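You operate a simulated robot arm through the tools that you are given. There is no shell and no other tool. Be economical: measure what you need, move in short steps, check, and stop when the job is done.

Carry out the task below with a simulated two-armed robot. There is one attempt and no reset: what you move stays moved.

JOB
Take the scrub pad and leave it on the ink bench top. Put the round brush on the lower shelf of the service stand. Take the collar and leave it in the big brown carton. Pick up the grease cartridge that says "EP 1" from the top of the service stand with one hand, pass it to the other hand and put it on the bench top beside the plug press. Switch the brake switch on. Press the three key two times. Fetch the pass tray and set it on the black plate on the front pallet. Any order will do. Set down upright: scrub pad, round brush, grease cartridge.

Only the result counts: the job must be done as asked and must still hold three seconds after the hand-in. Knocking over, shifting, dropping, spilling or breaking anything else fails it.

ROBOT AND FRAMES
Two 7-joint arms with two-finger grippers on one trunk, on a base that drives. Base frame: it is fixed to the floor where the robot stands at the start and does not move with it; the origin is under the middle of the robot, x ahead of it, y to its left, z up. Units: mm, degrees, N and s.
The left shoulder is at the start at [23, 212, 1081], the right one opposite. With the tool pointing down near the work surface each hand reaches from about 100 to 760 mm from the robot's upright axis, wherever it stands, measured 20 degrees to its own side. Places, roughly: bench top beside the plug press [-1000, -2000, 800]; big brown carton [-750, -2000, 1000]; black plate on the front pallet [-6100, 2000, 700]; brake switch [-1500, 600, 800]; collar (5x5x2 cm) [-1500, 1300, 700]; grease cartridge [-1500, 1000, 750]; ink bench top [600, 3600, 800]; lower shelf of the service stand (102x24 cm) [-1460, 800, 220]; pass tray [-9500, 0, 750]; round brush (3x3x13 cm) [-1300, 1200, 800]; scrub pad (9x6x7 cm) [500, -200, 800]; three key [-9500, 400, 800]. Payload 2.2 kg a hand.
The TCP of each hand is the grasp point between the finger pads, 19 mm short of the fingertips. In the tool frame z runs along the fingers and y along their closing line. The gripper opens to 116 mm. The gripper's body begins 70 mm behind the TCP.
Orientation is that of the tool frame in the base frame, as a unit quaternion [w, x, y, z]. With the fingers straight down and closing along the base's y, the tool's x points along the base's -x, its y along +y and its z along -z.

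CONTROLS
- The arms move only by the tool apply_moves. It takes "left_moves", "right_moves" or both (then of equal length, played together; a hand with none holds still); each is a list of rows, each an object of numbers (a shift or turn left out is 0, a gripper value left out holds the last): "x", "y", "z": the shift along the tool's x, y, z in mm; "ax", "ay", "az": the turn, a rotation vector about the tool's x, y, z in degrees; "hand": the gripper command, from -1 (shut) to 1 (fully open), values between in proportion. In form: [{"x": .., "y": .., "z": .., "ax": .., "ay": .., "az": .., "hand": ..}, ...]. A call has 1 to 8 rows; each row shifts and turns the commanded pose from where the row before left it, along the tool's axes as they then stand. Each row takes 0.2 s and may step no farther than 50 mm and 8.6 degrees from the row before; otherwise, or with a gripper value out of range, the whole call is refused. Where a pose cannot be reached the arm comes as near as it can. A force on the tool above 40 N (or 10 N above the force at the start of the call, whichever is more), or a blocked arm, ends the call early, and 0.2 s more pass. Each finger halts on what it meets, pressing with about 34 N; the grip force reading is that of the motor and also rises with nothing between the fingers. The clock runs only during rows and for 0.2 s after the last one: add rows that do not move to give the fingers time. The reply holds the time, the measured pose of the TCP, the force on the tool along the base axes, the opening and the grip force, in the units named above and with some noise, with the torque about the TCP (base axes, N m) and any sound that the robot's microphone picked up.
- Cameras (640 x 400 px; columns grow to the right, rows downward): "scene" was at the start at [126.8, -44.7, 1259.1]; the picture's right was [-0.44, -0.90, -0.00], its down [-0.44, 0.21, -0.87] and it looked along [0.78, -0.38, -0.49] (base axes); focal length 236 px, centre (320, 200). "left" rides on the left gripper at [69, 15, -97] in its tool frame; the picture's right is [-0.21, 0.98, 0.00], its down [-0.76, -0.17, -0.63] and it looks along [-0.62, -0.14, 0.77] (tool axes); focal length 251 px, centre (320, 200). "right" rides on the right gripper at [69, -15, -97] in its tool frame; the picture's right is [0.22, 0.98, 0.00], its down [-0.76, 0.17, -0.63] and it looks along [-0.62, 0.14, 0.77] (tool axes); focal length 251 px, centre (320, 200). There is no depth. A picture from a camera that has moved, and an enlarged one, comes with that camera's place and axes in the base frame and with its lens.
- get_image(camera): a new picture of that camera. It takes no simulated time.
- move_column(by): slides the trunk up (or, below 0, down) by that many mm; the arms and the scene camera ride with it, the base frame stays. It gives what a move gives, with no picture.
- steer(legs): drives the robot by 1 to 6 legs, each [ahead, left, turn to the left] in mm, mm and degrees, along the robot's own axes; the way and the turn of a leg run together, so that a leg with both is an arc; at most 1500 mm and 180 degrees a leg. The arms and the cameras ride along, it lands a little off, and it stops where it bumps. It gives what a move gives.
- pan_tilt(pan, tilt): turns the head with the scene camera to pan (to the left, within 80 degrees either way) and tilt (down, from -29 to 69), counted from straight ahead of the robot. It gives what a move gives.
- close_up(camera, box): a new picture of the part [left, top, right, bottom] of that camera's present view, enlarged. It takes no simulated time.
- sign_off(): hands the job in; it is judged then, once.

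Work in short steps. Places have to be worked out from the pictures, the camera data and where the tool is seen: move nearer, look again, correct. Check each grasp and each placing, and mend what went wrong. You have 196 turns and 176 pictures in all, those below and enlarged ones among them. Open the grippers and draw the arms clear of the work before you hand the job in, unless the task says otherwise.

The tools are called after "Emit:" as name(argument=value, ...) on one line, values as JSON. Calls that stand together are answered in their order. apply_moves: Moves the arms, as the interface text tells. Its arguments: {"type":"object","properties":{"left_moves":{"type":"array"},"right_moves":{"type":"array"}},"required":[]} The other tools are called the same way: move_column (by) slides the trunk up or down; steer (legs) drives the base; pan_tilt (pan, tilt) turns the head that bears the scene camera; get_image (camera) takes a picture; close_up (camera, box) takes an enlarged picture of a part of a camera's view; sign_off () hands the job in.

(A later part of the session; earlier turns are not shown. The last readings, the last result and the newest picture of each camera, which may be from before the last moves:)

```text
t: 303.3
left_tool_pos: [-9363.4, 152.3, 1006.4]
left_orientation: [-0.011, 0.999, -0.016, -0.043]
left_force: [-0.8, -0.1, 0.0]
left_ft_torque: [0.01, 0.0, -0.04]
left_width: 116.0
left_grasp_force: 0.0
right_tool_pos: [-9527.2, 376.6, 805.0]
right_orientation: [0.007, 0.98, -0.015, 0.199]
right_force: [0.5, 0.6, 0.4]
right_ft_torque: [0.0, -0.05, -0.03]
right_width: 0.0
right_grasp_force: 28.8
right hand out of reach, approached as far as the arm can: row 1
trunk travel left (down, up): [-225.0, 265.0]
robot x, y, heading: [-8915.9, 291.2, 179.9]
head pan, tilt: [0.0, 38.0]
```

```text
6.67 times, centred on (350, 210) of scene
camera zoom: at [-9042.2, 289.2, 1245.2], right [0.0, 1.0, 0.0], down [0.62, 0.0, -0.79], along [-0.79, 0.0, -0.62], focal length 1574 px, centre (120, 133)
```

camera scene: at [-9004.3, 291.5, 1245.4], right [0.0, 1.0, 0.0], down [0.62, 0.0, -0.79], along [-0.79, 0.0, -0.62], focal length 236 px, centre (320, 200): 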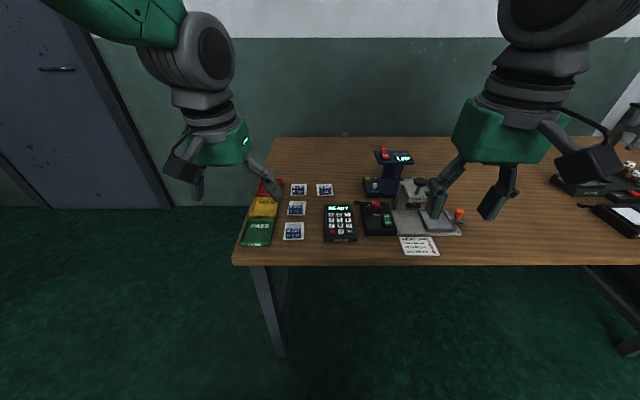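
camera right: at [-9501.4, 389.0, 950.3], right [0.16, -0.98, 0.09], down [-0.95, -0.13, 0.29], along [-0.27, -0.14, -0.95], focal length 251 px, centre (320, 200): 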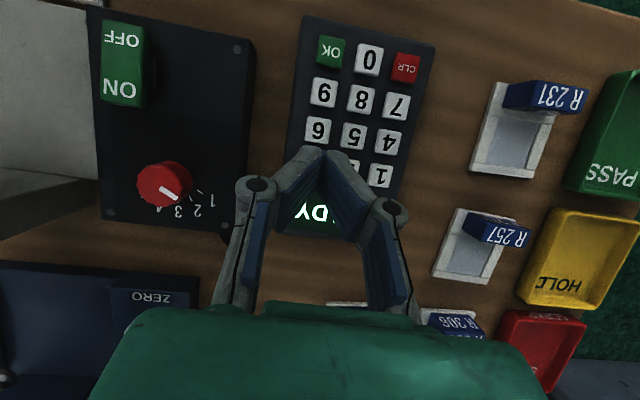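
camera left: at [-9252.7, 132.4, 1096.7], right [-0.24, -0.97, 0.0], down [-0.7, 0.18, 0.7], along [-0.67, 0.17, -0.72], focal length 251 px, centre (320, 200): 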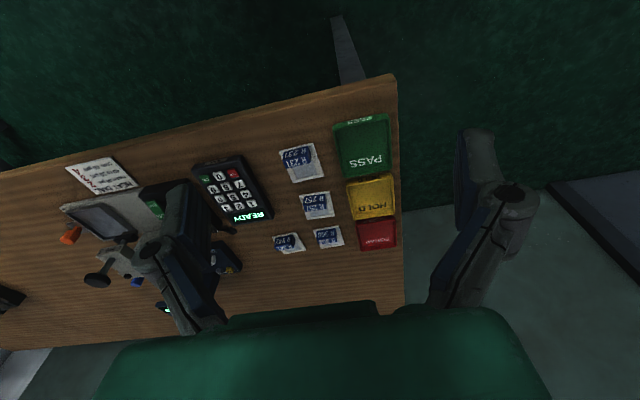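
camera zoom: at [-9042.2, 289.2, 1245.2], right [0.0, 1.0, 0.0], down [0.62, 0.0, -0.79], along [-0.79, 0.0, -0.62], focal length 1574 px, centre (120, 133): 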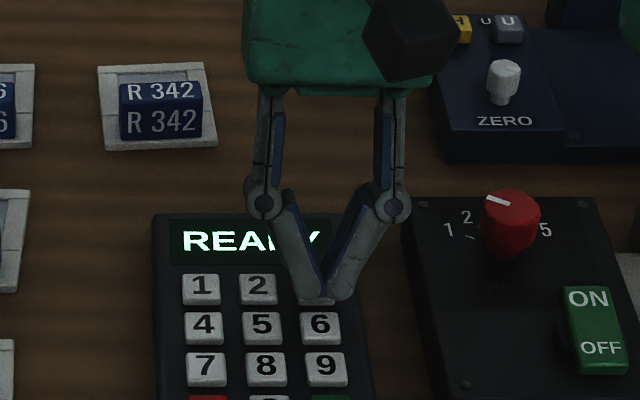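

Slightly off (6 mm right, a little near) and reach-limited; raise, drive 18 mm ahead, and fine-tune.

Emit:
apply_moves(right_moves=[{"x": 6, "z": -13}, {"y": 5}, {}])

Emit:
steer(legs=[[18, 0, 0]])

Emit:
apply_moves(right_moves=[{}, {}, {}])

Emit:
close_up(camera="scene", box=[310, 180, 390, 240])

```text
t: 304.1
left_tool_pos: [-9362.8, 151.6, 1007.4]
left_orientation: [-0.01, 0.999, -0.015, -0.043]
left_force: [-0.3, 0.1, -0.4]
left_ft_torque: [0.01, -0.03, -0.04]
left_width: 116.2
left_grasp_force: 0.0
right_tool_pos: [-9526.3, 370.0, 820.2]
right_orientation: [0.008, 0.98, -0.016, 0.199]
right_force: [0.0, -0.2, 0.6]
right_ft_torque: [0.01, 0.03, 0.01]
right_width: 0.0
right_grasp_force: 29.1
trunk travel left (down, up): [-225.0, 265.0]
robot x, y, heading: [-8917.0, 289.5, 179.8]
head pan, tilt: [0.0, 38.0]
```

```text
t: 304.9
left_tool_pos: [-9380.3, 152.0, 1007.9]
left_orientation: [-0.01, 0.999, -0.016, -0.043]
left_force: [-0.2, 0.4, 0.0]
left_ft_torque: [0.01, -0.02, 0.01]
left_width: 116.0
left_grasp_force: 0.0
right_tool_pos: [-9541.8, 370.3, 820.5]
right_orientation: [0.008, 0.98, -0.016, 0.199]
right_force: [0.1, 0.0, 0.1]
right_ft_torque: [0.0, 0.0, 0.02]
right_width: 0.0
right_grasp_force: 29.2
trunk travel left (down, up): [-225.0, 265.0]
robot x, y, heading: [-8931.2, 289.2, 179.9]
head pan, tilt: [0.0, 38.0]
```

```text
t: 305.7
left_tool_pos: [-9377.2, 150.6, 1008.5]
left_orientation: [-0.01, 0.999, -0.016, -0.044]
left_force: [0.9, -1.1, -0.5]
left_ft_torque: [0.01, -0.03, 0.02]
left_width: 116.0
left_grasp_force: 0.0
right_tool_pos: [-9543.6, 368.8, 821.4]
right_orientation: [0.008, 0.98, -0.015, 0.198]
right_force: [0.6, 0.1, -0.1]
right_ft_torque: [0.0, -0.01, 0.03]
right_width: 0.0
right_grasp_force: 28.8
trunk travel left (down, up): [-225.0, 265.0]
robot x, y, heading: [-8931.3, 291.6, 179.5]
head pan, tilt: [0.0, 38.0]
```

```text
6.67 times, centred on (350, 210) of scene
camera zoom: at [-9059.8, 289.3, 1245.2], right [0.0, 1.0, 0.0], down [0.62, 0.0, -0.79], along [-0.79, 0.0, -0.62], focal length 1574 px, centre (120, 133)
```

zoom: 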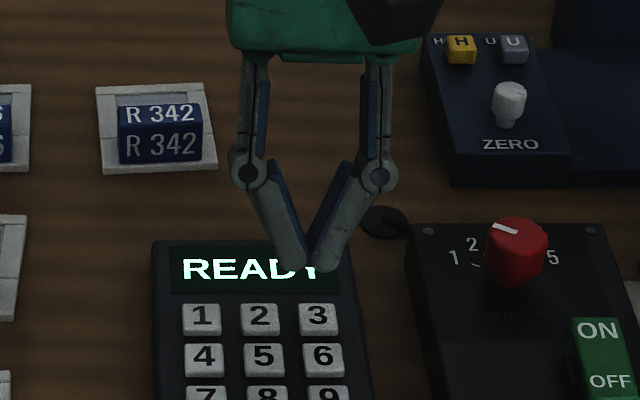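

Emit:
apply_moves(right_moves=[{"x": 4.5, "z": 2, "y": -3}, {"x": -3, "z": 7}, {"x": -2.4, "z": 5.5}, {}, {}])

Emit:
close_up(camera="scene", box=[310, 180, 390, 240])

```text
t: 306.9
left_tool_pos: [-9378.3, 152.5, 1008.6]
left_orientation: [-0.009, 0.999, -0.016, -0.045]
left_force: [-0.6, 0.0, 0.2]
left_ft_torque: [0.02, 0.02, 0.02]
left_width: 115.8
left_grasp_force: 0.0
right_tool_pos: [-9537.9, 373.0, 806.6]
right_orientation: [0.009, 0.98, -0.017, 0.198]
right_force: [-0.2, -0.6, -0.6]
right_ft_torque: [0.0, -0.03, -0.02]
right_width: 0.2
right_grasp_force: 28.6
trunk travel left (down, up): [-225.0, 265.0]
robot x, y, heading: [-8934.2, 289.6, 179.9]
head pan, tilt: [0.0, 38.0]
```

```text
6.67 times, centred on (350, 210) of scene
camera zoom: at [-9060.3, 289.3, 1245.1], right [0.0, 1.0, 0.0], down [0.62, 0.0, -0.79], along [-0.79, 0.0, -0.62], focal length 1574 px, centre (120, 133)
```

zoom: 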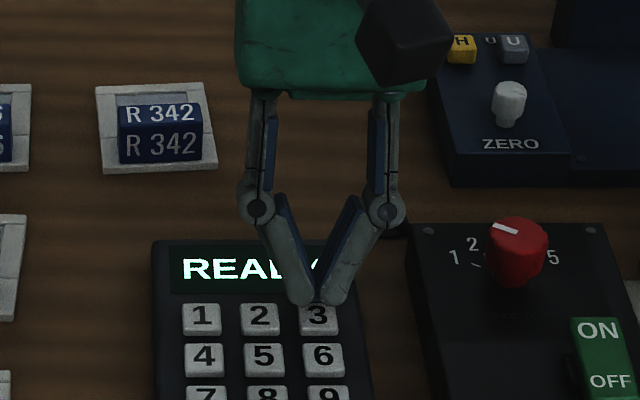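

Well aligned now. Press.

Emit:
apply_moves(right_moves=[{"x": -1.2, "z": 2.8}, {"x": -1.2, "z": 2.8}, {"x": -1.2, "z": 2.8}])

Emit:
close_up(camera="scene", box=[310, 180, 390, 240])

```text
t: 307.7
left_tool_pos: [-9377.8, 153.3, 1008.1]
left_orientation: [-0.01, 0.999, -0.016, -0.043]
left_force: [-0.3, -0.3, 0.0]
left_ft_torque: [0.01, 0.0, -0.03]
left_width: 115.9
left_grasp_force: 0.1
right_tool_pos: [-9538.3, 372.6, 798.6]
right_orientation: [0.008, 0.98, -0.016, 0.198]
right_force: [-0.9, -0.1, 2.6]
right_ft_torque: [0.02, 0.04, 0.03]
right_width: 6.0
right_grasp_force: 28.3
trunk travel left (down, up): [-225.0, 265.0]
robot x, y, heading: [-8933.9, 288.2, 180.0]
head pan, tilt: [0.0, 38.0]
heard: click
```

```text
6.67 times, centred on (350, 210) of scene
camera zoom: at [-9060.0, 289.4, 1245.2], right [0.0, 1.0, 0.0], down [0.62, 0.0, -0.79], along [-0.79, 0.0, -0.62], focal length 1574 px, centre (120, 133)
```

zoom: 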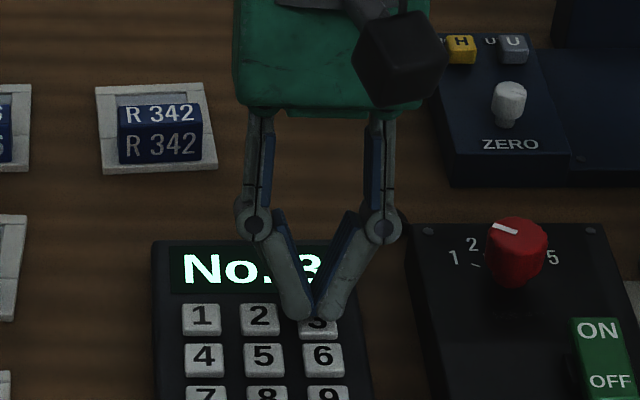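

A click and "No. 3" shown. Release, then press once more.

Emit:
apply_moves(right_moves=[{"x": 1.8, "z": -4.2}, {"x": 1.8, "z": -4.2}, {}, {}])

Emit:
apply_moves(right_moves=[{"x": -1.2, "z": 2.8}, {"x": -1.2, "z": 2.8}, {"x": -1.2, "z": 2.8}])

Emit:
close_up(camera="scene", box=[310, 180, 390, 240])

```text
t: 308.7
left_tool_pos: [-9377.7, 152.1, 1007.8]
left_orientation: [-0.01, 0.999, -0.016, -0.044]
left_force: [-0.6, -0.3, -0.6]
left_ft_torque: [0.01, 0.0, 0.02]
left_width: 116.1
left_grasp_force: 0.1
right_tool_pos: [-9536.7, 372.5, 807.6]
right_orientation: [0.009, 0.98, -0.017, 0.198]
right_force: [-0.3, -0.3, 0.3]
right_ft_torque: [-0.01, 0.0, 0.01]
right_width: 0.0
right_grasp_force: 28.5
trunk travel left (down, up): [-225.0, 265.0]
robot x, y, heading: [-8932.3, 289.4, 179.9]
head pan, tilt: [0.0, 38.0]
```

```text
t: 309.5
left_tool_pos: [-9377.2, 151.9, 1009.6]
left_orientation: [-0.01, 0.999, -0.016, -0.044]
left_force: [0.4, -0.2, -0.6]
left_ft_torque: [0.02, 0.02, 0.01]
left_width: 116.0
left_grasp_force: 0.2
right_tool_pos: [-9536.8, 372.8, 799.6]
right_orientation: [0.007, 0.98, -0.017, 0.197]
right_force: [-0.1, -0.3, 4.8]
right_ft_torque: [0.01, 0.0, -0.01]
right_width: 6.0
right_grasp_force: 28.8
trunk travel left (down, up): [-225.0, 265.0]
robot x, y, heading: [-8935.9, 289.1, 179.7]
head pan, tilt: [0.0, 38.0]
heard: click
```

```text
6.67 times, centred on (350, 210) of scene
camera zoom: at [-9059.6, 289.2, 1245.3], right [0.0, 1.0, 0.0], down [0.62, 0.0, -0.79], along [-0.79, 0.0, -0.62], focal length 1574 px, centre (120, 133)
```

zoom: 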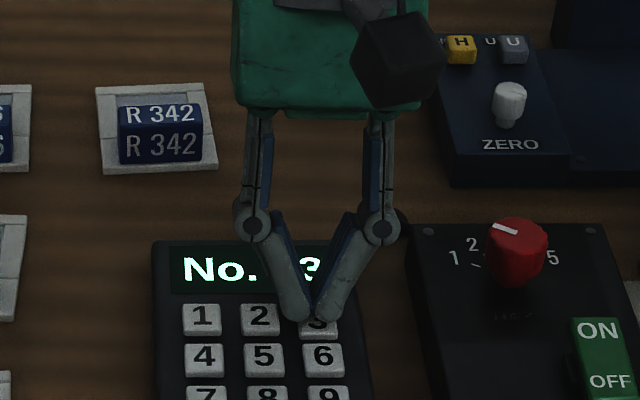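

Second click heard. Lift the right hand clear; then prepare the left hand above the PASS tray (~[-9484,116]).

Emit:
apply_moves(right_moves=[{"x": 4, "z": -9}, {"x": 10, "z": -30}, {"x": 15, "z": -40}, {"x": 15, "z": -40}, {"x": 15, "z": -40}, {"x": 40, "ay": -8}, {"x": 40, "ay": -8}, {"x": 40, "ay": -7.5}], left_moves=[{}, {"x": -15, "y": 5, "ay": 5}, {"x": -18, "y": 5}, {"x": -18, "y": 5}, {"x": -18, "y": 6}, {"x": -18, "y": 6}, {"x": -18, "y": 6, "hand": 0.79}, {}])

Emit:
apply_moves(left_moves=[{"z": 30}, {"z": 35}, {"z": 35}, {"z": 30}, {}, {}])

Emit:
get_image(camera="left")

Emit:
close_up(camera="scene", box=[200, 140, 380, 270])

```text
t: 311.3
left_tool_pos: [-9481.6, 121.4, 1010.9]
left_orientation: [-0.01, 1.0, -0.017, -0.002]
left_force: [1.2, -0.1, 1.1]
left_ft_torque: [0.0, 0.03, 0.0]
left_width: 104.0
left_grasp_force: 0.1
right_tool_pos: [-9429.1, 370.9, 1001.6]
right_orientation: [0.006, 1.0, -0.017, -0.008]
right_force: [0.6, -0.1, 0.5]
right_ft_torque: [0.01, 0.03, -0.01]
right_width: 0.0
right_grasp_force: 29.0
trunk travel left (down, up): [-225.0, 265.0]
robot x, y, heading: [-8934.2, 293.3, 179.7]
head pan, tilt: [0.0, 38.0]
```

```text
t: 312.7
left_tool_pos: [-9484.1, 124.0, 879.7]
left_orientation: [-0.01, 1.0, -0.016, 0.0]
left_force: [-0.3, 0.1, 0.5]
left_ft_torque: [-0.02, -0.02, -0.01]
left_width: 103.7
left_grasp_force: 0.2
right_tool_pos: [-9432.2, 370.8, 1000.1]
right_orientation: [0.004, 1.0, -0.018, -0.005]
right_force: [-0.2, 0.0, 0.9]
right_ft_torque: [0.0, 0.02, 0.02]
right_width: 0.4
right_grasp_force: 28.1
trunk travel left (down, up): [-225.0, 265.0]
robot x, y, heading: [-8932.6, 290.0, 179.7]
head pan, tilt: [0.0, 38.0]
```

```text
23 pictures are left
camera left: at [-9415.5, 102.3, 976.3], right [-0.25, -0.97, -0.02], down [-0.75, 0.18, 0.64], along [-0.61, 0.17, -0.77], focal length 251 px, centre (320, 200)
```

left: 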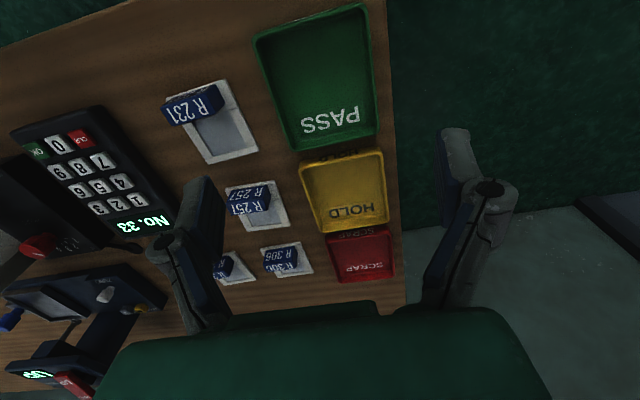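

```text
3.08 times, centred on (290, 205) of scene
camera zoom: at [-9060.3, 289.1, 1245.1], right [0.0, 1.0, 0.0], down [0.62, 0.0, -0.79], along [-0.79, 0.0, -0.62], focal length 727 px, centre (412, 185)
```

zoom: 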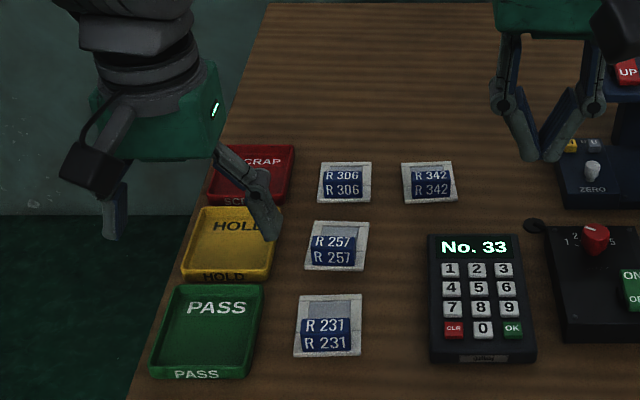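

Display reads No. 33 — key done. Tray centre ≈[-9468,113]. Align and descend around it.

Emit:
apply_moves(left_moves=[{"x": 8, "y": 6}, {"x": 8, "y": 5}, {"z": 25}, {"z": 25}, {"z": 20}, {}, {}])

Emit:
get_image(camera="left")

```text
t: 314.3
left_tool_pos: [-9468.8, 115.0, 810.0]
left_orientation: [-0.01, 1.0, -0.016, -0.001]
left_force: [0.5, -0.4, 0.4]
left_ft_torque: [-0.01, 0.02, -0.01]
left_width: 103.6
left_grasp_force: 0.0
right_tool_pos: [-9430.8, 370.3, 999.6]
right_orientation: [0.005, 1.0, -0.017, -0.005]
right_force: [-0.3, -0.5, 0.2]
right_ft_torque: [-0.03, 0.0, 0.01]
right_width: 0.1
right_grasp_force: 28.4
trunk travel left (down, up): [-225.0, 265.0]
robot x, y, heading: [-8933.6, 292.5, 179.7]
head pan, tilt: [0.0, 38.0]
```

```text
21 pictures are left
camera left: at [-9400.2, 94.4, 906.5], right [-0.25, -0.97, -0.02], down [-0.75, 0.18, 0.64], along [-0.61, 0.17, -0.77], focal length 251 px, centre (320, 200)
```

left: 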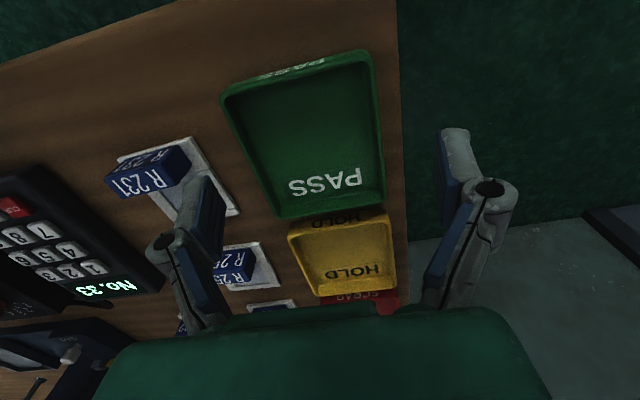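

Shift 6 mm, narrow the opening to 92 mm so both fingers come down on the table beside the tray, and descend.

Emit:
apply_moves(left_moves=[{"y": -6, "hand": 0.6}, {}, {"z": 15}, {"z": 12}, {"z": 5}, {}])

Emit:
get_image(camera="left")

```text
t: 315.7
left_tool_pos: [-9468.9, 120.6, 776.7]
left_orientation: [-0.009, 1.0, -0.016, 0.0]
left_force: [-0.2, 0.6, -0.7]
left_ft_torque: [0.0, -0.01, 0.02]
left_width: 92.7
left_grasp_force: 0.2
right_tool_pos: [-9430.9, 370.7, 999.9]
right_orientation: [0.004, 1.0, -0.017, -0.005]
right_force: [-0.8, -0.9, 0.3]
right_ft_torque: [0.0, 0.01, 0.0]
right_width: 0.0
right_grasp_force: 28.4
trunk travel left (down, up): [-225.0, 265.0]
robot x, y, heading: [-8931.6, 291.5, 179.8]
head pan, tilt: [0.0, 38.0]
```

```text
20 pictures are left
camera left: at [-9399.9, 99.1, 873.1], right [-0.25, -0.97, -0.02], down [-0.75, 0.18, 0.64], along [-0.61, 0.17, -0.77], focal length 251 px, centre (320, 200)
```

left: 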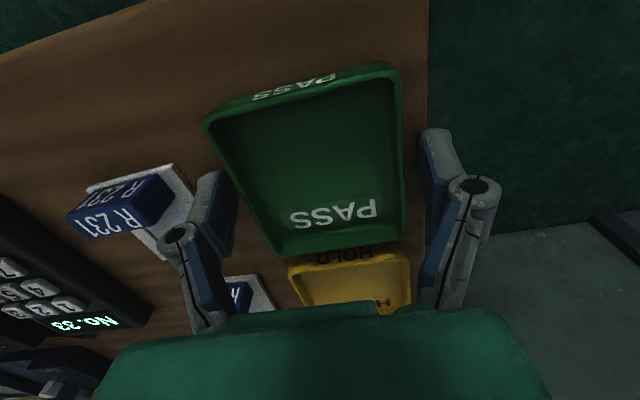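

Straddled. Lower 4 mm more and close.

Emit:
apply_moves(left_moves=[{"z": 4}, {"hand": 0.3}, {"hand": -1}, {"hand": -1}, {}])

Emit:
apply_moves(left_moves=[{"z": -12}, {"z": -20}, {"z": -30}, {"z": -30}, {}])

Emit:
get_image(camera="left")

```text
t: 316.4
left_tool_pos: [-9469.1, 115.2, 779.1]
left_orientation: [-0.006, 1.0, -0.016, -0.005]
left_force: [3.3, -4.8, 18.8]
left_ft_torque: [-1.14, -0.35, 0.15]
left_width: 78.5
left_grasp_force: 34.0
right_tool_pos: [-9428.1, 369.0, 1002.3]
right_orientation: [0.004, 1.0, -0.016, -0.007]
right_force: [-0.4, 0.7, -0.7]
right_ft_torque: [0.01, -0.03, -0.04]
right_width: 0.0
right_grasp_force: 28.5
trunk travel left (down, up): [-225.0, 265.0]
robot x, y, heading: [-8932.5, 292.5, 179.8]
head pan, tilt: [0.0, 38.0]
stopped in row 3 (left hand): the force on the tool passed its limit at 49 N (the readings are from after the stop); the commanded pose is now the measured one
```

```text
t: 317.6
left_tool_pos: [-9468.9, 113.9, 869.5]
left_orientation: [-0.006, 1.0, -0.016, -0.003]
left_force: [0.2, -0.3, -3.1]
left_ft_torque: [-0.03, -0.04, -0.01]
left_width: 78.4
left_grasp_force: 33.8
right_tool_pos: [-9430.0, 369.3, 999.0]
right_orientation: [0.004, 1.0, -0.018, -0.006]
right_force: [0.8, 0.8, -0.2]
right_ft_torque: [0.01, 0.02, -0.02]
right_width: 0.0
right_grasp_force: 28.7
trunk travel left (down, up): [-225.0, 265.0]
robot x, y, heading: [-8932.6, 290.7, 179.5]
head pan, tilt: [0.0, 38.0]
```

```text
19 pictures are left
camera left: at [-9398.3, 93.3, 965.2], right [-0.25, -0.97, -0.01], down [-0.75, 0.18, 0.64], along [-0.62, 0.17, -0.77], focal length 251 px, centre (320, 200)
```

left: 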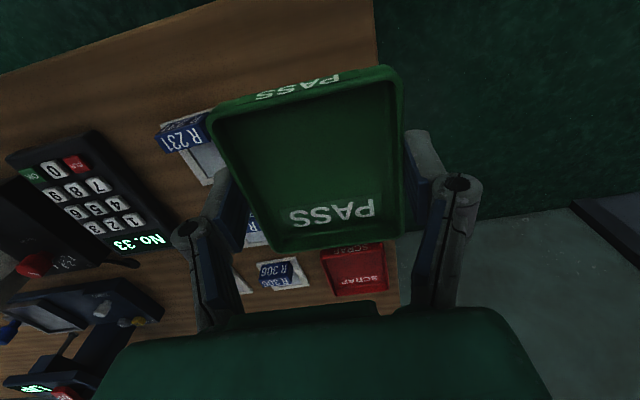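

Tray gripped level. Raise it, back off from the table and look toward the pallet.

Emit:
apply_moves(left_moves=[{"z": -40}, {"z": -45}, {"z": -45}, {"z": -40, "x": 20}, {"x": 40}, {"x": 40}, {"x": 30}, {}])

Emit:
steer(legs=[[-330, 0, 0], [0, 0, -120]])

Emit:
pan_tilt(pan=0, tilt=18)

Emit:
get_image(camera="scene")

```text
t: 319.4
left_tool_pos: [-9336.1, 110.4, 1038.7]
left_orientation: [-0.006, 1.0, -0.016, -0.004]
left_force: [-0.6, 0.4, -2.5]
left_ft_torque: [0.0, -0.03, 0.02]
left_width: 78.5
left_grasp_force: 33.6
right_tool_pos: [-9430.6, 370.3, 1000.8]
right_orientation: [0.005, 1.0, -0.017, -0.006]
right_force: [0.3, 0.4, -0.8]
right_ft_torque: [-0.01, 0.0, -0.03]
right_width: 0.0
right_grasp_force: 28.3
trunk travel left (down, up): [-225.0, 265.0]
robot x, y, heading: [-8931.6, 290.3, 179.8]
head pan, tilt: [0.0, 38.0]
```

```text
t: 326.5
left_tool_pos: [-8562.8, 725.5, 1039.9]
left_orientation: [0.007, -0.489, 0.872, -0.003]
left_force: [-0.4, 0.3, -2.2]
left_ft_torque: [-0.02, 0.02, -0.04]
left_width: 78.5
left_grasp_force: 33.6
right_tool_pos: [-8291.7, 679.1, 1001.4]
right_orientation: [0.003, -0.489, 0.872, 0.007]
right_force: [-0.5, -0.4, 0.1]
right_ft_torque: [-0.01, 0.02, -0.01]
right_width: 0.2
right_grasp_force: 28.8
trunk travel left (down, up): [-225.0, 265.0]
robot x, y, heading: [-8604.9, 285.5, 60.2]
head pan, tilt: [0.0, 38.0]
```

```text
t: 327.4
left_tool_pos: [-8564.6, 724.3, 1040.0]
left_orientation: [0.008, -0.489, 0.872, -0.003]
left_force: [-0.7, 0.3, -1.7]
left_ft_torque: [-0.02, -0.01, -0.03]
left_width: 78.3
left_grasp_force: 34.5
right_tool_pos: [-8292.9, 677.6, 1002.2]
right_orientation: [0.005, -0.487, 0.873, 0.007]
right_force: [0.3, 0.7, -0.8]
right_ft_torque: [-0.02, -0.03, 0.02]
right_width: 0.0
right_grasp_force: 28.9
trunk travel left (down, up): [-225.0, 265.0]
robot x, y, heading: [-8605.7, 290.1, 59.9]
head pan, tilt: [0.0, 18.0]
```

```text
18 pictures are left
camera scene: at [-8536.2, 404.4, 1276.9], right [0.87, -0.5, 0.0], down [-0.15, -0.27, -0.95], along [0.47, 0.82, -0.31], focal length 236 px, centre (320, 200)
```

scene: 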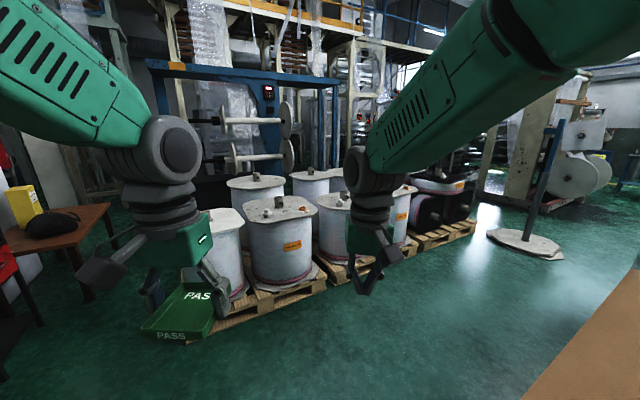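

Emit:
close_up(camera="scene", box=[390, 130, 570, 260])

```text
3.08 times, centred on (480, 195) of scene
camera zoom: at [-8536.2, 404.4, 1276.9], right [0.87, -0.5, 0.0], down [-0.15, -0.27, -0.95], along [0.47, 0.82, -0.31], focal length 727 px, centre (-172, 215)
```

zoom: 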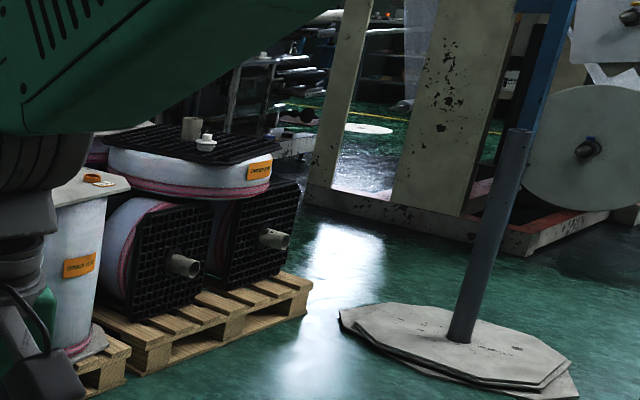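

The black grid plate lies on top of the stacked roll at ≈[-6105,1970,700], with a core stub and plug on it. Drive to the corridor (facing +y) and strafe right to it.

Emit:
steer(legs=[[0, 0, 30], [700, 0, 0], [0, -1500, 0], [0, -950, 0]])

Emit:
pan_tilt(pan=0, tilt=30)

Emit:
get_image(camera="scene")

```text
t: 344.3
left_tool_pos: [-6344.9, 1472.7, 1040.2]
left_orientation: [0.008, -0.705, 0.71, -0.001]
left_force: [0.9, 0.4, -2.1]
left_ft_torque: [-0.02, 0.02, -0.04]
left_width: 78.1
left_grasp_force: 33.7
right_tool_pos: [-6088.1, 1573.4, 1001.2]
right_orientation: [0.002, -0.703, 0.711, 0.009]
right_force: [0.0, -0.3, 0.3]
right_ft_torque: [0.0, 0.02, 0.03]
right_width: 0.1
right_grasp_force: 28.3
trunk travel left (down, up): [-225.0, 265.0]
robot x, y, heading: [-6158.8, 1078.4, 91.1]
head pan, tilt: [0.0, 18.0]
```

```text
t: 345.1
left_tool_pos: [-6345.7, 1469.9, 1042.3]
left_orientation: [0.009, -0.705, 0.709, 0.001]
left_force: [-0.2, 0.3, -1.8]
left_ft_torque: [0.04, 0.03, -0.01]
left_width: 78.2
left_grasp_force: 34.1
right_tool_pos: [-6088.5, 1570.3, 1003.7]
right_orientation: [0.004, -0.703, 0.711, 0.01]
right_force: [-0.2, 0.8, 0.2]
right_ft_torque: [-0.05, 0.01, 0.0]
right_width: 0.0
right_grasp_force: 28.4
trunk travel left (down, up): [-225.0, 265.0]
robot x, y, heading: [-6158.4, 1075.7, 91.3]
head pan, tilt: [0.0, 30.0]
```

```text
16 pictures are left
camera scene: at [-6157.8, 1208.5, 1257.7], right [1.0, 0.02, 0.0], down [0.01, -0.5, -0.86], along [-0.02, 0.86, -0.5], focal length 236 px, centre (320, 200)
```

scene: 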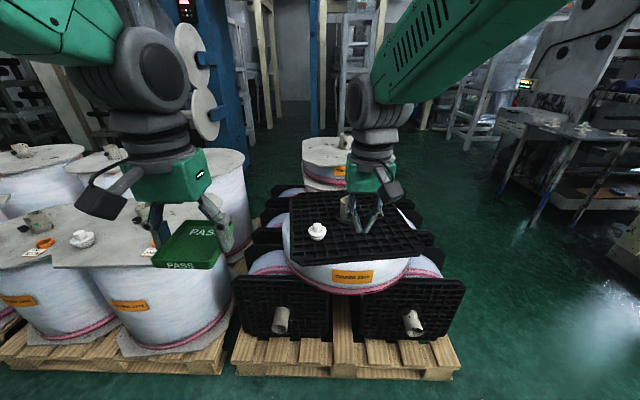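

Free area on the plate is front-right, about [-5955,1870]. Strafe right 250, move ahead 170.

Emit:
steer(legs=[[0, -250, -1], [170, 0, 0]])

Emit:
apply_moves(right_moves=[{"y": -35}, {"y": -35}, {"y": -35}, {"y": -30}, {}])

Emit:
get_image(camera="scene")

```text
t: 346.9
left_tool_pos: [-6123.7, 1471.7, 1043.8]
left_orientation: [0.011, -0.704, 0.711, 0.0]
left_force: [0.3, -1.1, -2.4]
left_ft_torque: [0.01, 0.02, -0.02]
left_width: 78.4
left_grasp_force: 34.0
right_tool_pos: [-5869.3, 1571.4, 1007.1]
right_orientation: [0.005, -0.703, 0.711, 0.011]
right_force: [0.7, -0.8, 0.8]
right_ft_torque: [0.01, 0.05, 0.03]
right_width: 0.1
right_grasp_force: 29.2
trunk travel left (down, up): [-225.0, 265.0]
robot x, y, heading: [-5935.3, 1080.3, 91.0]
head pan, tilt: [0.0, 30.0]
stopped in leg 1: the robot was blocked; the commanded pose is now the measured one
```

```text
t: 348.1
left_tool_pos: [-6125.0, 1471.8, 1042.5]
left_orientation: [0.011, -0.704, 0.71, 0.0]
left_force: [-0.8, 0.1, -2.3]
left_ft_torque: [0.0, 0.0, 0.02]
left_width: 78.3
left_grasp_force: 34.0
right_tool_pos: [-5733.3, 1568.8, 1004.9]
right_orientation: [0.004, -0.702, 0.712, 0.01]
right_force: [-1.4, 0.9, -0.3]
right_ft_torque: [0.0, 0.0, 0.02]
right_width: 0.0
right_grasp_force: 28.5
trunk travel left (down, up): [-225.0, 265.0]
robot x, y, heading: [-5936.3, 1086.1, 90.9]
head pan, tilt: [0.0, 30.0]
```

```text
15 pictures are left
camera scene: at [-5937.5, 1213.9, 1257.4], right [1.0, 0.02, 0.0], down [0.01, -0.5, -0.86], along [-0.01, 0.86, -0.5], focal length 236 px, centre (320, 200)
```

scene: 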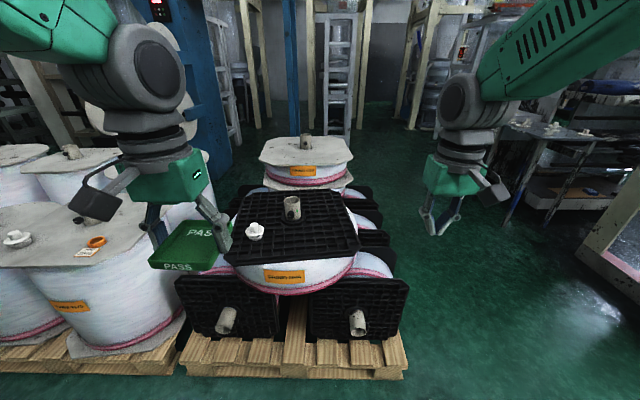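

The base bumped something on its right; I go no further right. Move ahead 170 and reach to [-5930,1885] with the arm.

Emit:
steer(legs=[[0, 15, 0], [170, 0, 0]])

Emit:
apply_moves(left_moves=[{"x": -28, "y": -30}, {"x": -34, "y": -30}, {"x": -34, "y": -30}, {"x": -34, "y": -30}, {"x": -34, "y": -30}, {"x": -34, "y": -30}, {"x": -34, "y": -20}, {}])

Emit:
get_image(camera="scene")

```text
t: 349.9
left_tool_pos: [-6136.5, 1644.1, 1043.5]
left_orientation: [0.01, -0.703, 0.711, 0.0]
left_force: [-0.2, 0.5, -2.5]
left_ft_torque: [-0.05, 0.02, 0.05]
left_width: 78.2
left_grasp_force: 33.8
right_tool_pos: [-5745.9, 1740.4, 1003.3]
right_orientation: [0.004, -0.703, 0.711, 0.012]
right_force: [0.2, 0.4, 0.8]
right_ft_torque: [-0.02, 0.03, -0.04]
right_width: 0.0
right_grasp_force: 28.3
trunk travel left (down, up): [-225.0, 265.0]
robot x, y, heading: [-5948.5, 1256.7, 91.0]
head pan, tilt: [0.0, 30.0]
```

```text
t: 351.7
left_tool_pos: [-5946.9, 1876.1, 1057.3]
left_orientation: [-0.013, 0.71, -0.704, 0.002]
left_force: [0.1, -0.4, -1.5]
left_ft_torque: [0.0, -0.02, 0.0]
left_width: 78.2
left_grasp_force: 34.5
right_tool_pos: [-5745.6, 1736.4, 1005.8]
right_orientation: [0.005, -0.702, 0.712, 0.013]
right_force: [0.2, 0.5, 1.3]
right_ft_torque: [0.02, 0.0, -0.03]
right_width: 0.0
right_grasp_force: 28.5
trunk travel left (down, up): [-225.0, 265.0]
robot x, y, heading: [-5949.1, 1254.8, 90.7]
head pan, tilt: [0.0, 30.0]
```

```text
14 pictures are left
camera scene: at [-5946.8, 1384.9, 1257.8], right [1.0, 0.02, 0.0], down [0.01, -0.5, -0.86], along [-0.01, 0.86, -0.5], focal length 236 px, centre (320, 200)
```

scene: 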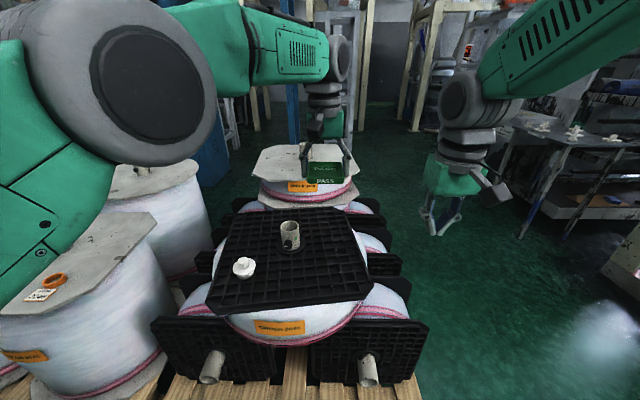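

Move slightly right and descend toward the plate's free right half.

Emit:
apply_moves(left_moves=[{"x": -6, "y": -11, "z": 10}, {"x": -6, "y": -11, "z": 30}, {"z": 40}, {"z": 40}, {"z": 40}, {"z": 40}, {"z": 40}, {}])

Emit:
get_image(camera="scene")

Emit:
get_image(camera="left")

```text
t: 353.5
left_tool_pos: [-5909.9, 1889.3, 811.2]
left_orientation: [0.01, -0.703, 0.711, 0.002]
left_force: [-0.8, 0.1, -2.0]
left_ft_torque: [0.01, 0.0, 0.02]
left_width: 77.8
left_grasp_force: 34.3
left hand out of reach, approached as far as the arm can: row 2
right_tool_pos: [-5747.4, 1737.6, 1005.9]
right_orientation: [0.006, -0.702, 0.712, 0.012]
right_force: [-0.2, -0.8, 0.4]
right_ft_torque: [0.01, 0.0, 0.04]
right_width: 0.2
right_grasp_force: 28.2
trunk travel left (down, up): [-225.0, 265.0]
robot x, y, heading: [-5950.4, 1255.0, 90.6]
head pan, tilt: [0.0, 30.0]
```

```text
13 pictures are left
camera scene: at [-5948.2, 1386.2, 1257.6], right [1.0, 0.02, 0.0], down [0.01, -0.5, -0.86], along [-0.01, 0.86, -0.5], focal length 236 px, centre (320, 200)
```

scene: 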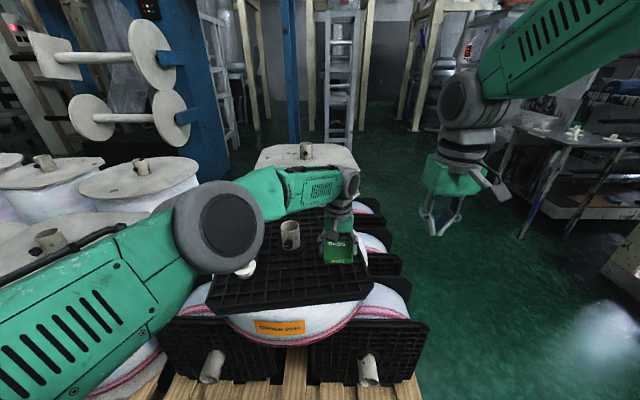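

```text
12 pictures are left
camera left: at [-5926.8, 1817.4, 906.7], right [-0.97, 0.23, -0.01], down [0.17, 0.74, 0.65], along [0.15, 0.63, -0.76], focal length 251 px, centre (320, 200)
```

left: 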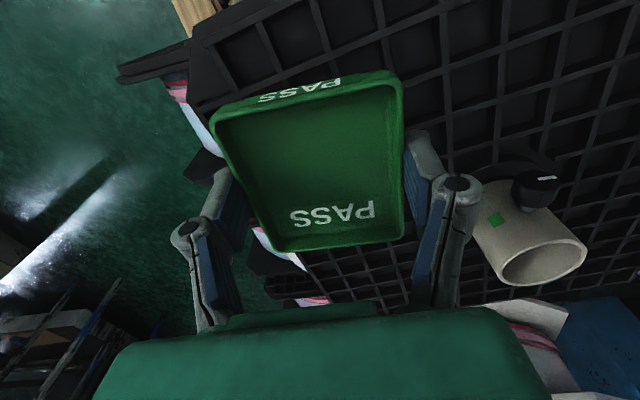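

Lateral margins are good, but the front margin is slim; move 35 mm further in, then lower.

Emit:
apply_moves(left_moves=[{"x": -12}, {"x": -12}, {"x": -11}, {"z": 20}, {"z": 20}, {}])

Emit:
get_image(camera="left")

```text
t: 354.9
left_tool_pos: [-5900.6, 1888.7, 780.8]
left_orientation: [0.015, -0.696, 0.718, 0.002]
left_force: [-0.1, 0.3, -2.6]
left_ft_torque: [0.01, -0.02, 0.0]
left_width: 78.0
left_grasp_force: 34.5
left hand out of reach, approached as far as the arm can: row 1, 2, 3, 5
right_tool_pos: [-5747.5, 1737.5, 1003.8]
right_orientation: [0.004, -0.702, 0.712, 0.012]
right_force: [-0.2, -0.3, 0.5]
right_ft_torque: [0.0, -0.03, 0.01]
right_width: 0.0
right_grasp_force: 28.5
trunk travel left (down, up): [-225.0, 265.0]
robot x, y, heading: [-5950.6, 1251.9, 90.8]
head pan, tilt: [0.0, 30.0]
```

```text
11 pictures are left
camera left: at [-5919.3, 1816.7, 875.4], right [-0.97, 0.24, -0.01], down [0.18, 0.74, 0.65], along [0.17, 0.63, -0.76], focal length 251 px, centre (320, 200)
```

left: 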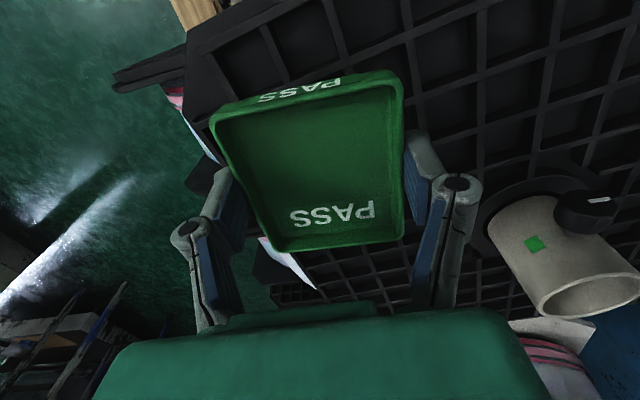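

Reach-limited; drive 35 mm ahead instead and shift 15 mm toward the plate's middle.

Emit:
steer(legs=[[35, 0, 0]])

Emit:
apply_moves(left_moves=[{"y": 8}, {"y": 7}, {}, {}, {}])

Emit:
get_image(camera="left")

```text
t: 355.7
left_tool_pos: [-5901.7, 1925.0, 780.4]
left_orientation: [0.013, -0.697, 0.717, 0.0]
left_force: [-0.5, 0.8, -2.8]
left_ft_torque: [0.02, 0.02, 0.01]
left_width: 78.0
left_grasp_force: 34.2
right_tool_pos: [-5748.1, 1773.8, 1004.0]
right_orientation: [0.005, -0.702, 0.712, 0.011]
right_force: [0.9, 0.5, -0.7]
right_ft_torque: [-0.04, 0.0, -0.01]
right_width: 0.0
right_grasp_force: 28.4
trunk travel left (down, up): [-225.0, 265.0]
robot x, y, heading: [-5953.1, 1285.8, 90.9]
head pan, tilt: [0.0, 30.0]
```

```text
t: 356.9
left_tool_pos: [-5915.3, 1922.8, 782.0]
left_orientation: [0.016, -0.697, 0.717, 0.001]
left_force: [0.2, 0.0, -2.9]
left_ft_torque: [-0.02, -0.01, -0.01]
left_width: 78.2
left_grasp_force: 33.8
right_tool_pos: [-5748.4, 1769.9, 1006.6]
right_orientation: [0.007, -0.702, 0.712, 0.012]
right_force: [0.8, -0.2, 0.2]
right_ft_torque: [0.02, 0.01, 0.0]
right_width: 0.0
right_grasp_force: 28.4
trunk travel left (down, up): [-225.0, 265.0]
robot x, y, heading: [-5955.3, 1285.7, 91.0]
head pan, tilt: [0.0, 30.0]
```

```text
10 pictures are left
camera left: at [-5934.1, 1849.8, 877.2], right [-0.97, 0.24, -0.01], down [0.18, 0.74, 0.65], along [0.17, 0.63, -0.76], focal length 251 px, centre (320, 200)
```

left: 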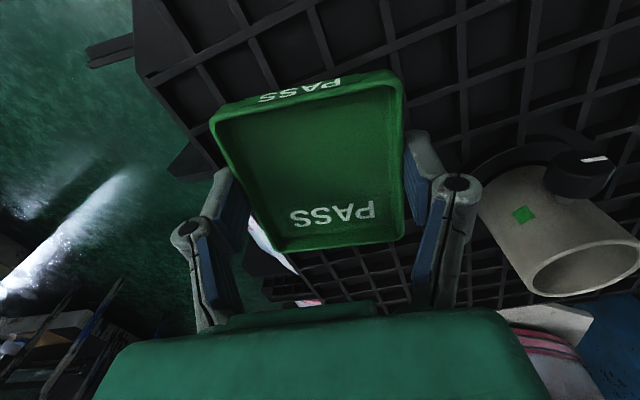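

Good margins. Lower to the plate.

Emit:
apply_moves(left_moves=[{"z": 12}, {"z": 12}, {"z": 8}, {"z": 6}, {}])

Emit:
apply_moves(left_moves=[{"z": 4}, {"z": 4}, {}])

```text
t: 358.1
left_tool_pos: [-5914.4, 1925.3, 743.2]
left_orientation: [0.016, -0.696, 0.718, 0.002]
left_force: [-0.5, 0.4, -2.0]
left_ft_torque: [0.02, -0.04, -0.01]
left_width: 77.9
left_grasp_force: 33.9
right_tool_pos: [-5748.4, 1769.7, 1006.0]
right_orientation: [0.006, -0.701, 0.713, 0.012]
right_force: [0.0, -0.1, 0.2]
right_ft_torque: [0.04, 0.01, 0.0]
right_width: 0.0
right_grasp_force: 28.1
trunk travel left (down, up): [-225.0, 265.0]
robot x, y, heading: [-5951.5, 1286.7, 91.2]
head pan, tilt: [0.0, 30.0]
```

```text
t: 358.9
left_tool_pos: [-5915.5, 1924.6, 735.1]
left_orientation: [0.016, -0.697, 0.717, 0.002]
left_force: [-0.2, 0.4, -1.8]
left_ft_torque: [-0.02, -0.01, -0.01]
left_width: 78.0
left_grasp_force: 34.5
right_tool_pos: [-5747.2, 1769.9, 1006.0]
right_orientation: [0.006, -0.702, 0.712, 0.012]
right_force: [0.1, -0.4, 0.5]
right_ft_torque: [-0.03, -0.02, -0.03]
right_width: 0.1
right_grasp_force: 28.2
trunk travel left (down, up): [-225.0, 265.0]
robot x, y, heading: [-5949.3, 1287.9, 90.9]
head pan, tilt: [0.0, 30.0]
```

Emit:
apply_moves(left_moves=[{"z": 4}, {"z": 4}, {"z": 4}, {}])

Emit:
close_up(camera="scene", box=[220, 170, 400, 310])

```text
t: 359.9
left_tool_pos: [-5915.0, 1923.7, 732.2]
left_orientation: [0.017, -0.697, 0.717, 0.002]
left_force: [0.3, -0.1, -3.1]
left_ft_torque: [-0.04, 0.0, 0.0]
left_width: 78.1
left_grasp_force: 33.8
left hand out of reach, approached as far as the arm can: row 1, 3
right_tool_pos: [-5748.1, 1769.0, 1006.4]
right_orientation: [0.006, -0.703, 0.711, 0.013]
right_force: [-0.3, -0.4, -0.7]
right_ft_torque: [-0.02, 0.02, 0.01]
right_width: 0.0
right_grasp_force: 28.5
trunk travel left (down, up): [-225.0, 265.0]
robot x, y, heading: [-5947.8, 1287.5, 90.8]
head pan, tilt: [0.0, 30.0]
```

```text
2.86 times, centred on (310, 240) of scene
camera zoom: at [-5948.6, 1421.4, 1257.4], right [1.0, 0.01, 0.0], down [0.01, -0.5, -0.86], along [-0.01, 0.86, -0.5], focal length 675 px, centre (349, 86)
```

zoom: 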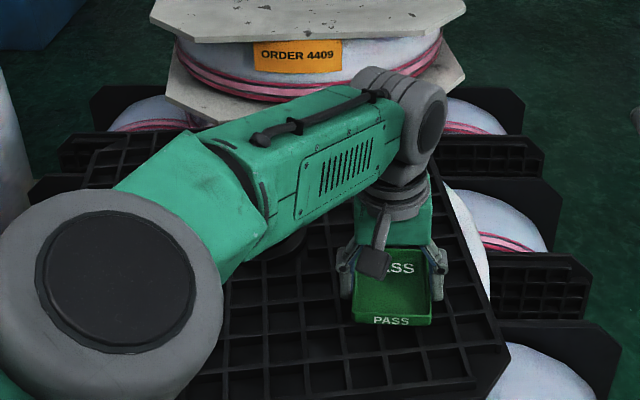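

The arm is at its reach limit just above the plate; lower with the trunk in small steps, watching the force.

Emit:
move_column(by=-6)

Emit:
move_column(by=-6)

```text
t: 360.5
left_tool_pos: [-5915.9, 1924.2, 727.8]
left_orientation: [0.016, -0.696, 0.718, 0.003]
left_force: [-0.2, 0.1, -3.1]
left_ft_torque: [0.02, 0.01, 0.0]
left_width: 78.2
left_grasp_force: 34.1
right_tool_pos: [-5747.4, 1769.9, 1001.0]
right_orientation: [0.007, -0.702, 0.712, 0.012]
right_force: [-0.9, -0.5, -0.1]
right_ft_torque: [-0.01, 0.03, -0.03]
right_width: 0.2
right_grasp_force: 28.2
trunk travel left (down, up): [-219.0, 271.0]
robot x, y, heading: [-5952.9, 1280.5, 90.8]
head pan, tilt: [0.0, 30.0]
```

```text
t: 361.0
left_tool_pos: [-5914.8, 1923.3, 724.1]
left_orientation: [0.018, -0.697, 0.717, 0.003]
left_force: [1.5, 5.4, 21.8]
left_ft_torque: [-0.77, -0.26, 0.23]
left_width: 78.3
left_grasp_force: 34.0
right_tool_pos: [-5747.7, 1768.8, 994.5]
right_orientation: [0.006, -0.702, 0.712, 0.013]
right_force: [0.4, 0.2, 0.3]
right_ft_torque: [0.0, 0.0, 0.0]
right_width: 0.0
right_grasp_force: 28.1
trunk travel left (down, up): [-213.0, 277.0]
robot x, y, heading: [-5950.7, 1287.5, 90.7]
head pan, tilt: [0.0, 30.0]
```

Contact with the plate. Release the tray.

Emit:
apply_moves(left_moves=[{"hand": 0.45}, {"hand": 0.6}, {"hand": 0.65}, {}])

Emit:
move_column(by=60)

Emit:
get_image(camera="left")

```text
t: 362.0
left_tool_pos: [-5915.9, 1922.5, 719.5]
left_orientation: [0.016, -0.696, 0.718, 0.001]
left_force: [0.6, -2.3, 2.6]
left_ft_torque: [-0.05, 0.12, 0.13]
left_width: 97.4
left_grasp_force: 0.1
right_tool_pos: [-5747.1, 1770.3, 993.7]
right_orientation: [0.006, -0.702, 0.712, 0.013]
right_force: [1.2, 0.1, -0.3]
right_ft_torque: [-0.01, 0.01, 0.0]
right_width: 0.2
right_grasp_force: 28.7
trunk travel left (down, up): [-213.0, 277.0]
robot x, y, heading: [-5948.9, 1290.4, 90.7]
head pan, tilt: [0.0, 30.0]
```

```text
t: 363.0
left_tool_pos: [-5915.7, 1923.5, 779.2]
left_orientation: [0.016, -0.696, 0.718, 0.002]
left_force: [0.0, -0.3, 0.6]
left_ft_torque: [0.04, 0.03, 0.0]
left_width: 95.8
left_grasp_force: 0.0
right_tool_pos: [-5748.0, 1770.2, 1053.9]
right_orientation: [0.007, -0.702, 0.712, 0.012]
right_force: [0.1, -0.2, 0.1]
right_ft_torque: [-0.02, 0.01, -0.01]
right_width: 0.0
right_grasp_force: 28.7
trunk travel left (down, up): [-273.0, 217.0]
robot x, y, heading: [-5951.9, 1286.9, 90.8]
head pan, tilt: [0.0, 30.0]
```

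```text
8 pictures are left
camera left: at [-5934.2, 1851.0, 874.6], right [-0.97, 0.24, -0.01], down [0.18, 0.74, 0.65], along [0.17, 0.63, -0.76], focal length 251 px, centre (320, 200)
```

left: 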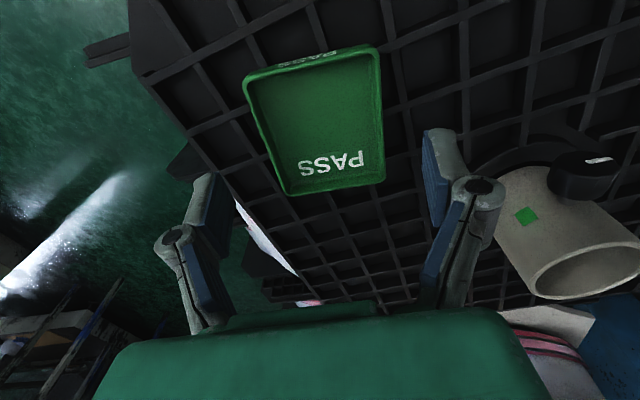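

The tray lies on the plate, well inside its edges. Rise clear, back off, open the right gripper and check.

Emit:
move_column(by=205)

Emit:
steer(legs=[[-330, 0, 0]])

Emit:
apply_moves(right_moves=[{"hand": 1}, {"hand": 1}, {}], left_moves=[{"hand": 1}, {"hand": 1}, {}])

Emit:
get_image(camera="scene")

```text
t: 365.2
left_tool_pos: [-5914.1, 1924.6, 984.0]
left_orientation: [0.016, -0.696, 0.718, 0.002]
left_force: [-0.5, -0.5, 0.1]
left_ft_torque: [-0.02, 0.01, 0.0]
left_width: 95.4
left_grasp_force: 0.0
right_tool_pos: [-5747.5, 1770.3, 1259.3]
right_orientation: [0.006, -0.702, 0.712, 0.012]
right_force: [0.4, -0.3, 0.0]
right_ft_torque: [0.0, 0.0, 0.02]
right_width: 0.2
right_grasp_force: 28.0
trunk travel left (down, up): [-478.0, 12.0]
robot x, y, heading: [-5952.0, 1287.2, 90.9]
head pan, tilt: [0.0, 30.0]
```

```text
t: 367.0
left_tool_pos: [-5904.9, 1700.9, 986.4]
left_orientation: [0.017, -0.694, 0.72, 0.002]
left_force: [0.4, -0.4, 0.8]
left_ft_torque: [-0.03, 0.05, -0.01]
left_width: 95.5
left_grasp_force: 0.0
right_tool_pos: [-5741.5, 1536.4, 1260.7]
right_orientation: [0.008, -0.699, 0.715, 0.012]
right_force: [-0.2, 0.1, -0.4]
right_ft_torque: [0.06, -0.04, -0.02]
right_width: 0.0
right_grasp_force: 28.1
trunk travel left (down, up): [-478.0, 12.0]
robot x, y, heading: [-5948.9, 1054.8, 90.5]
head pan, tilt: [0.0, 30.0]
stopped in leg 1: the robot was blocked; the commanded pose is now the measured one
```

```text
t: 367.8
left_tool_pos: [-5905.9, 1692.8, 988.9]
left_orientation: [0.02, -0.694, 0.72, 0.005]
left_force: [-0.1, 0.1, 0.8]
left_ft_torque: [0.02, -0.03, -0.01]
left_width: 116.0
left_grasp_force: 0.0
right_tool_pos: [-5742.7, 1529.8, 1261.7]
right_orientation: [0.009, -0.698, 0.716, 0.014]
right_force: [0.2, 0.1, -0.1]
right_ft_torque: [0.05, -0.02, 0.01]
right_width: 116.0
right_grasp_force: 0.0
trunk travel left (down, up): [-478.0, 12.0]
robot x, y, heading: [-5945.8, 1057.1, 90.0]
head pan, tilt: [0.0, 30.0]
```

```text
7 pictures are left
camera scene: at [-5946.1, 1188.2, 1511.0], right [1.0, 0.01, 0.0], down [0.0, -0.5, -0.87], along [-0.01, 0.87, -0.5], focal length 236 px, centre (320, 200)
```

scene: 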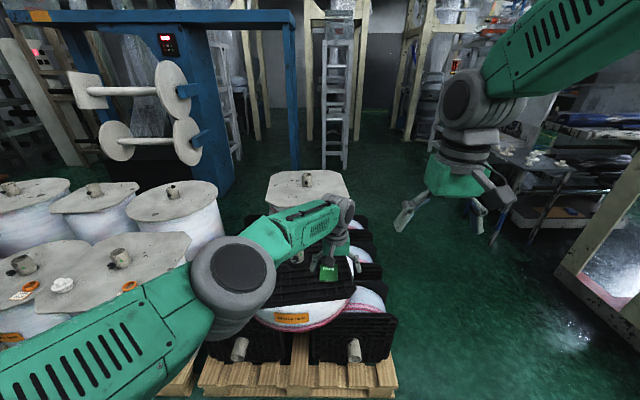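

The tray is placed. Ease forward off whatever the base touched behind, and look to the right/back.

Emit:
steer(legs=[[25, 0, 0]])

Emit:
pan_tilt(pan=-80, tilt=45)

Emit:
get_image(camera="scene")

```text
t: 368.6
left_tool_pos: [-5905.9, 1716.0, 990.0]
left_orientation: [0.019, -0.693, 0.721, 0.005]
left_force: [-0.6, -0.7, 0.3]
left_ft_torque: [0.07, -0.01, 0.01]
left_width: 115.8
left_grasp_force: 0.1
right_tool_pos: [-5742.3, 1552.8, 1263.4]
right_orientation: [0.01, -0.699, 0.715, 0.015]
right_force: [0.8, -0.2, 0.6]
right_ft_torque: [0.0, 0.02, -0.02]
right_width: 115.9
right_grasp_force: 0.1
trunk travel left (down, up): [-478.0, 12.0]
robot x, y, heading: [-5947.5, 1085.0, 90.0]
head pan, tilt: [0.0, 30.0]
```

```text
t: 370.1
left_tool_pos: [-5905.0, 1720.7, 987.9]
left_orientation: [0.018, -0.693, 0.72, 0.004]
left_force: [-1.0, 0.2, 0.3]
left_ft_torque: [-0.01, -0.01, 0.02]
left_width: 115.8
left_grasp_force: 0.1
right_tool_pos: [-5743.1, 1555.3, 1262.5]
right_orientation: [0.01, -0.699, 0.715, 0.014]
right_force: [-0.8, 0.3, 0.1]
right_ft_torque: [-0.02, -0.01, 0.03]
right_width: 116.0
right_grasp_force: 0.0
trunk travel left (down, up): [-478.0, 12.0]
robot x, y, heading: [-5948.0, 1084.5, 90.4]
head pan, tilt: [-80.0, 45.0]
```

```text
6 pictures are left
camera scene: at [-5864.2, 1142.4, 1488.1], right [0.18, -0.98, 0.0], down [-0.7, -0.13, -0.71], along [0.69, 0.12, -0.71], focal length 236 px, centre (320, 200)
```

scene: 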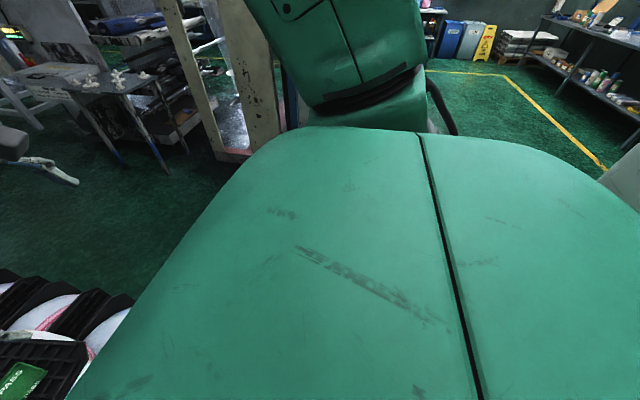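

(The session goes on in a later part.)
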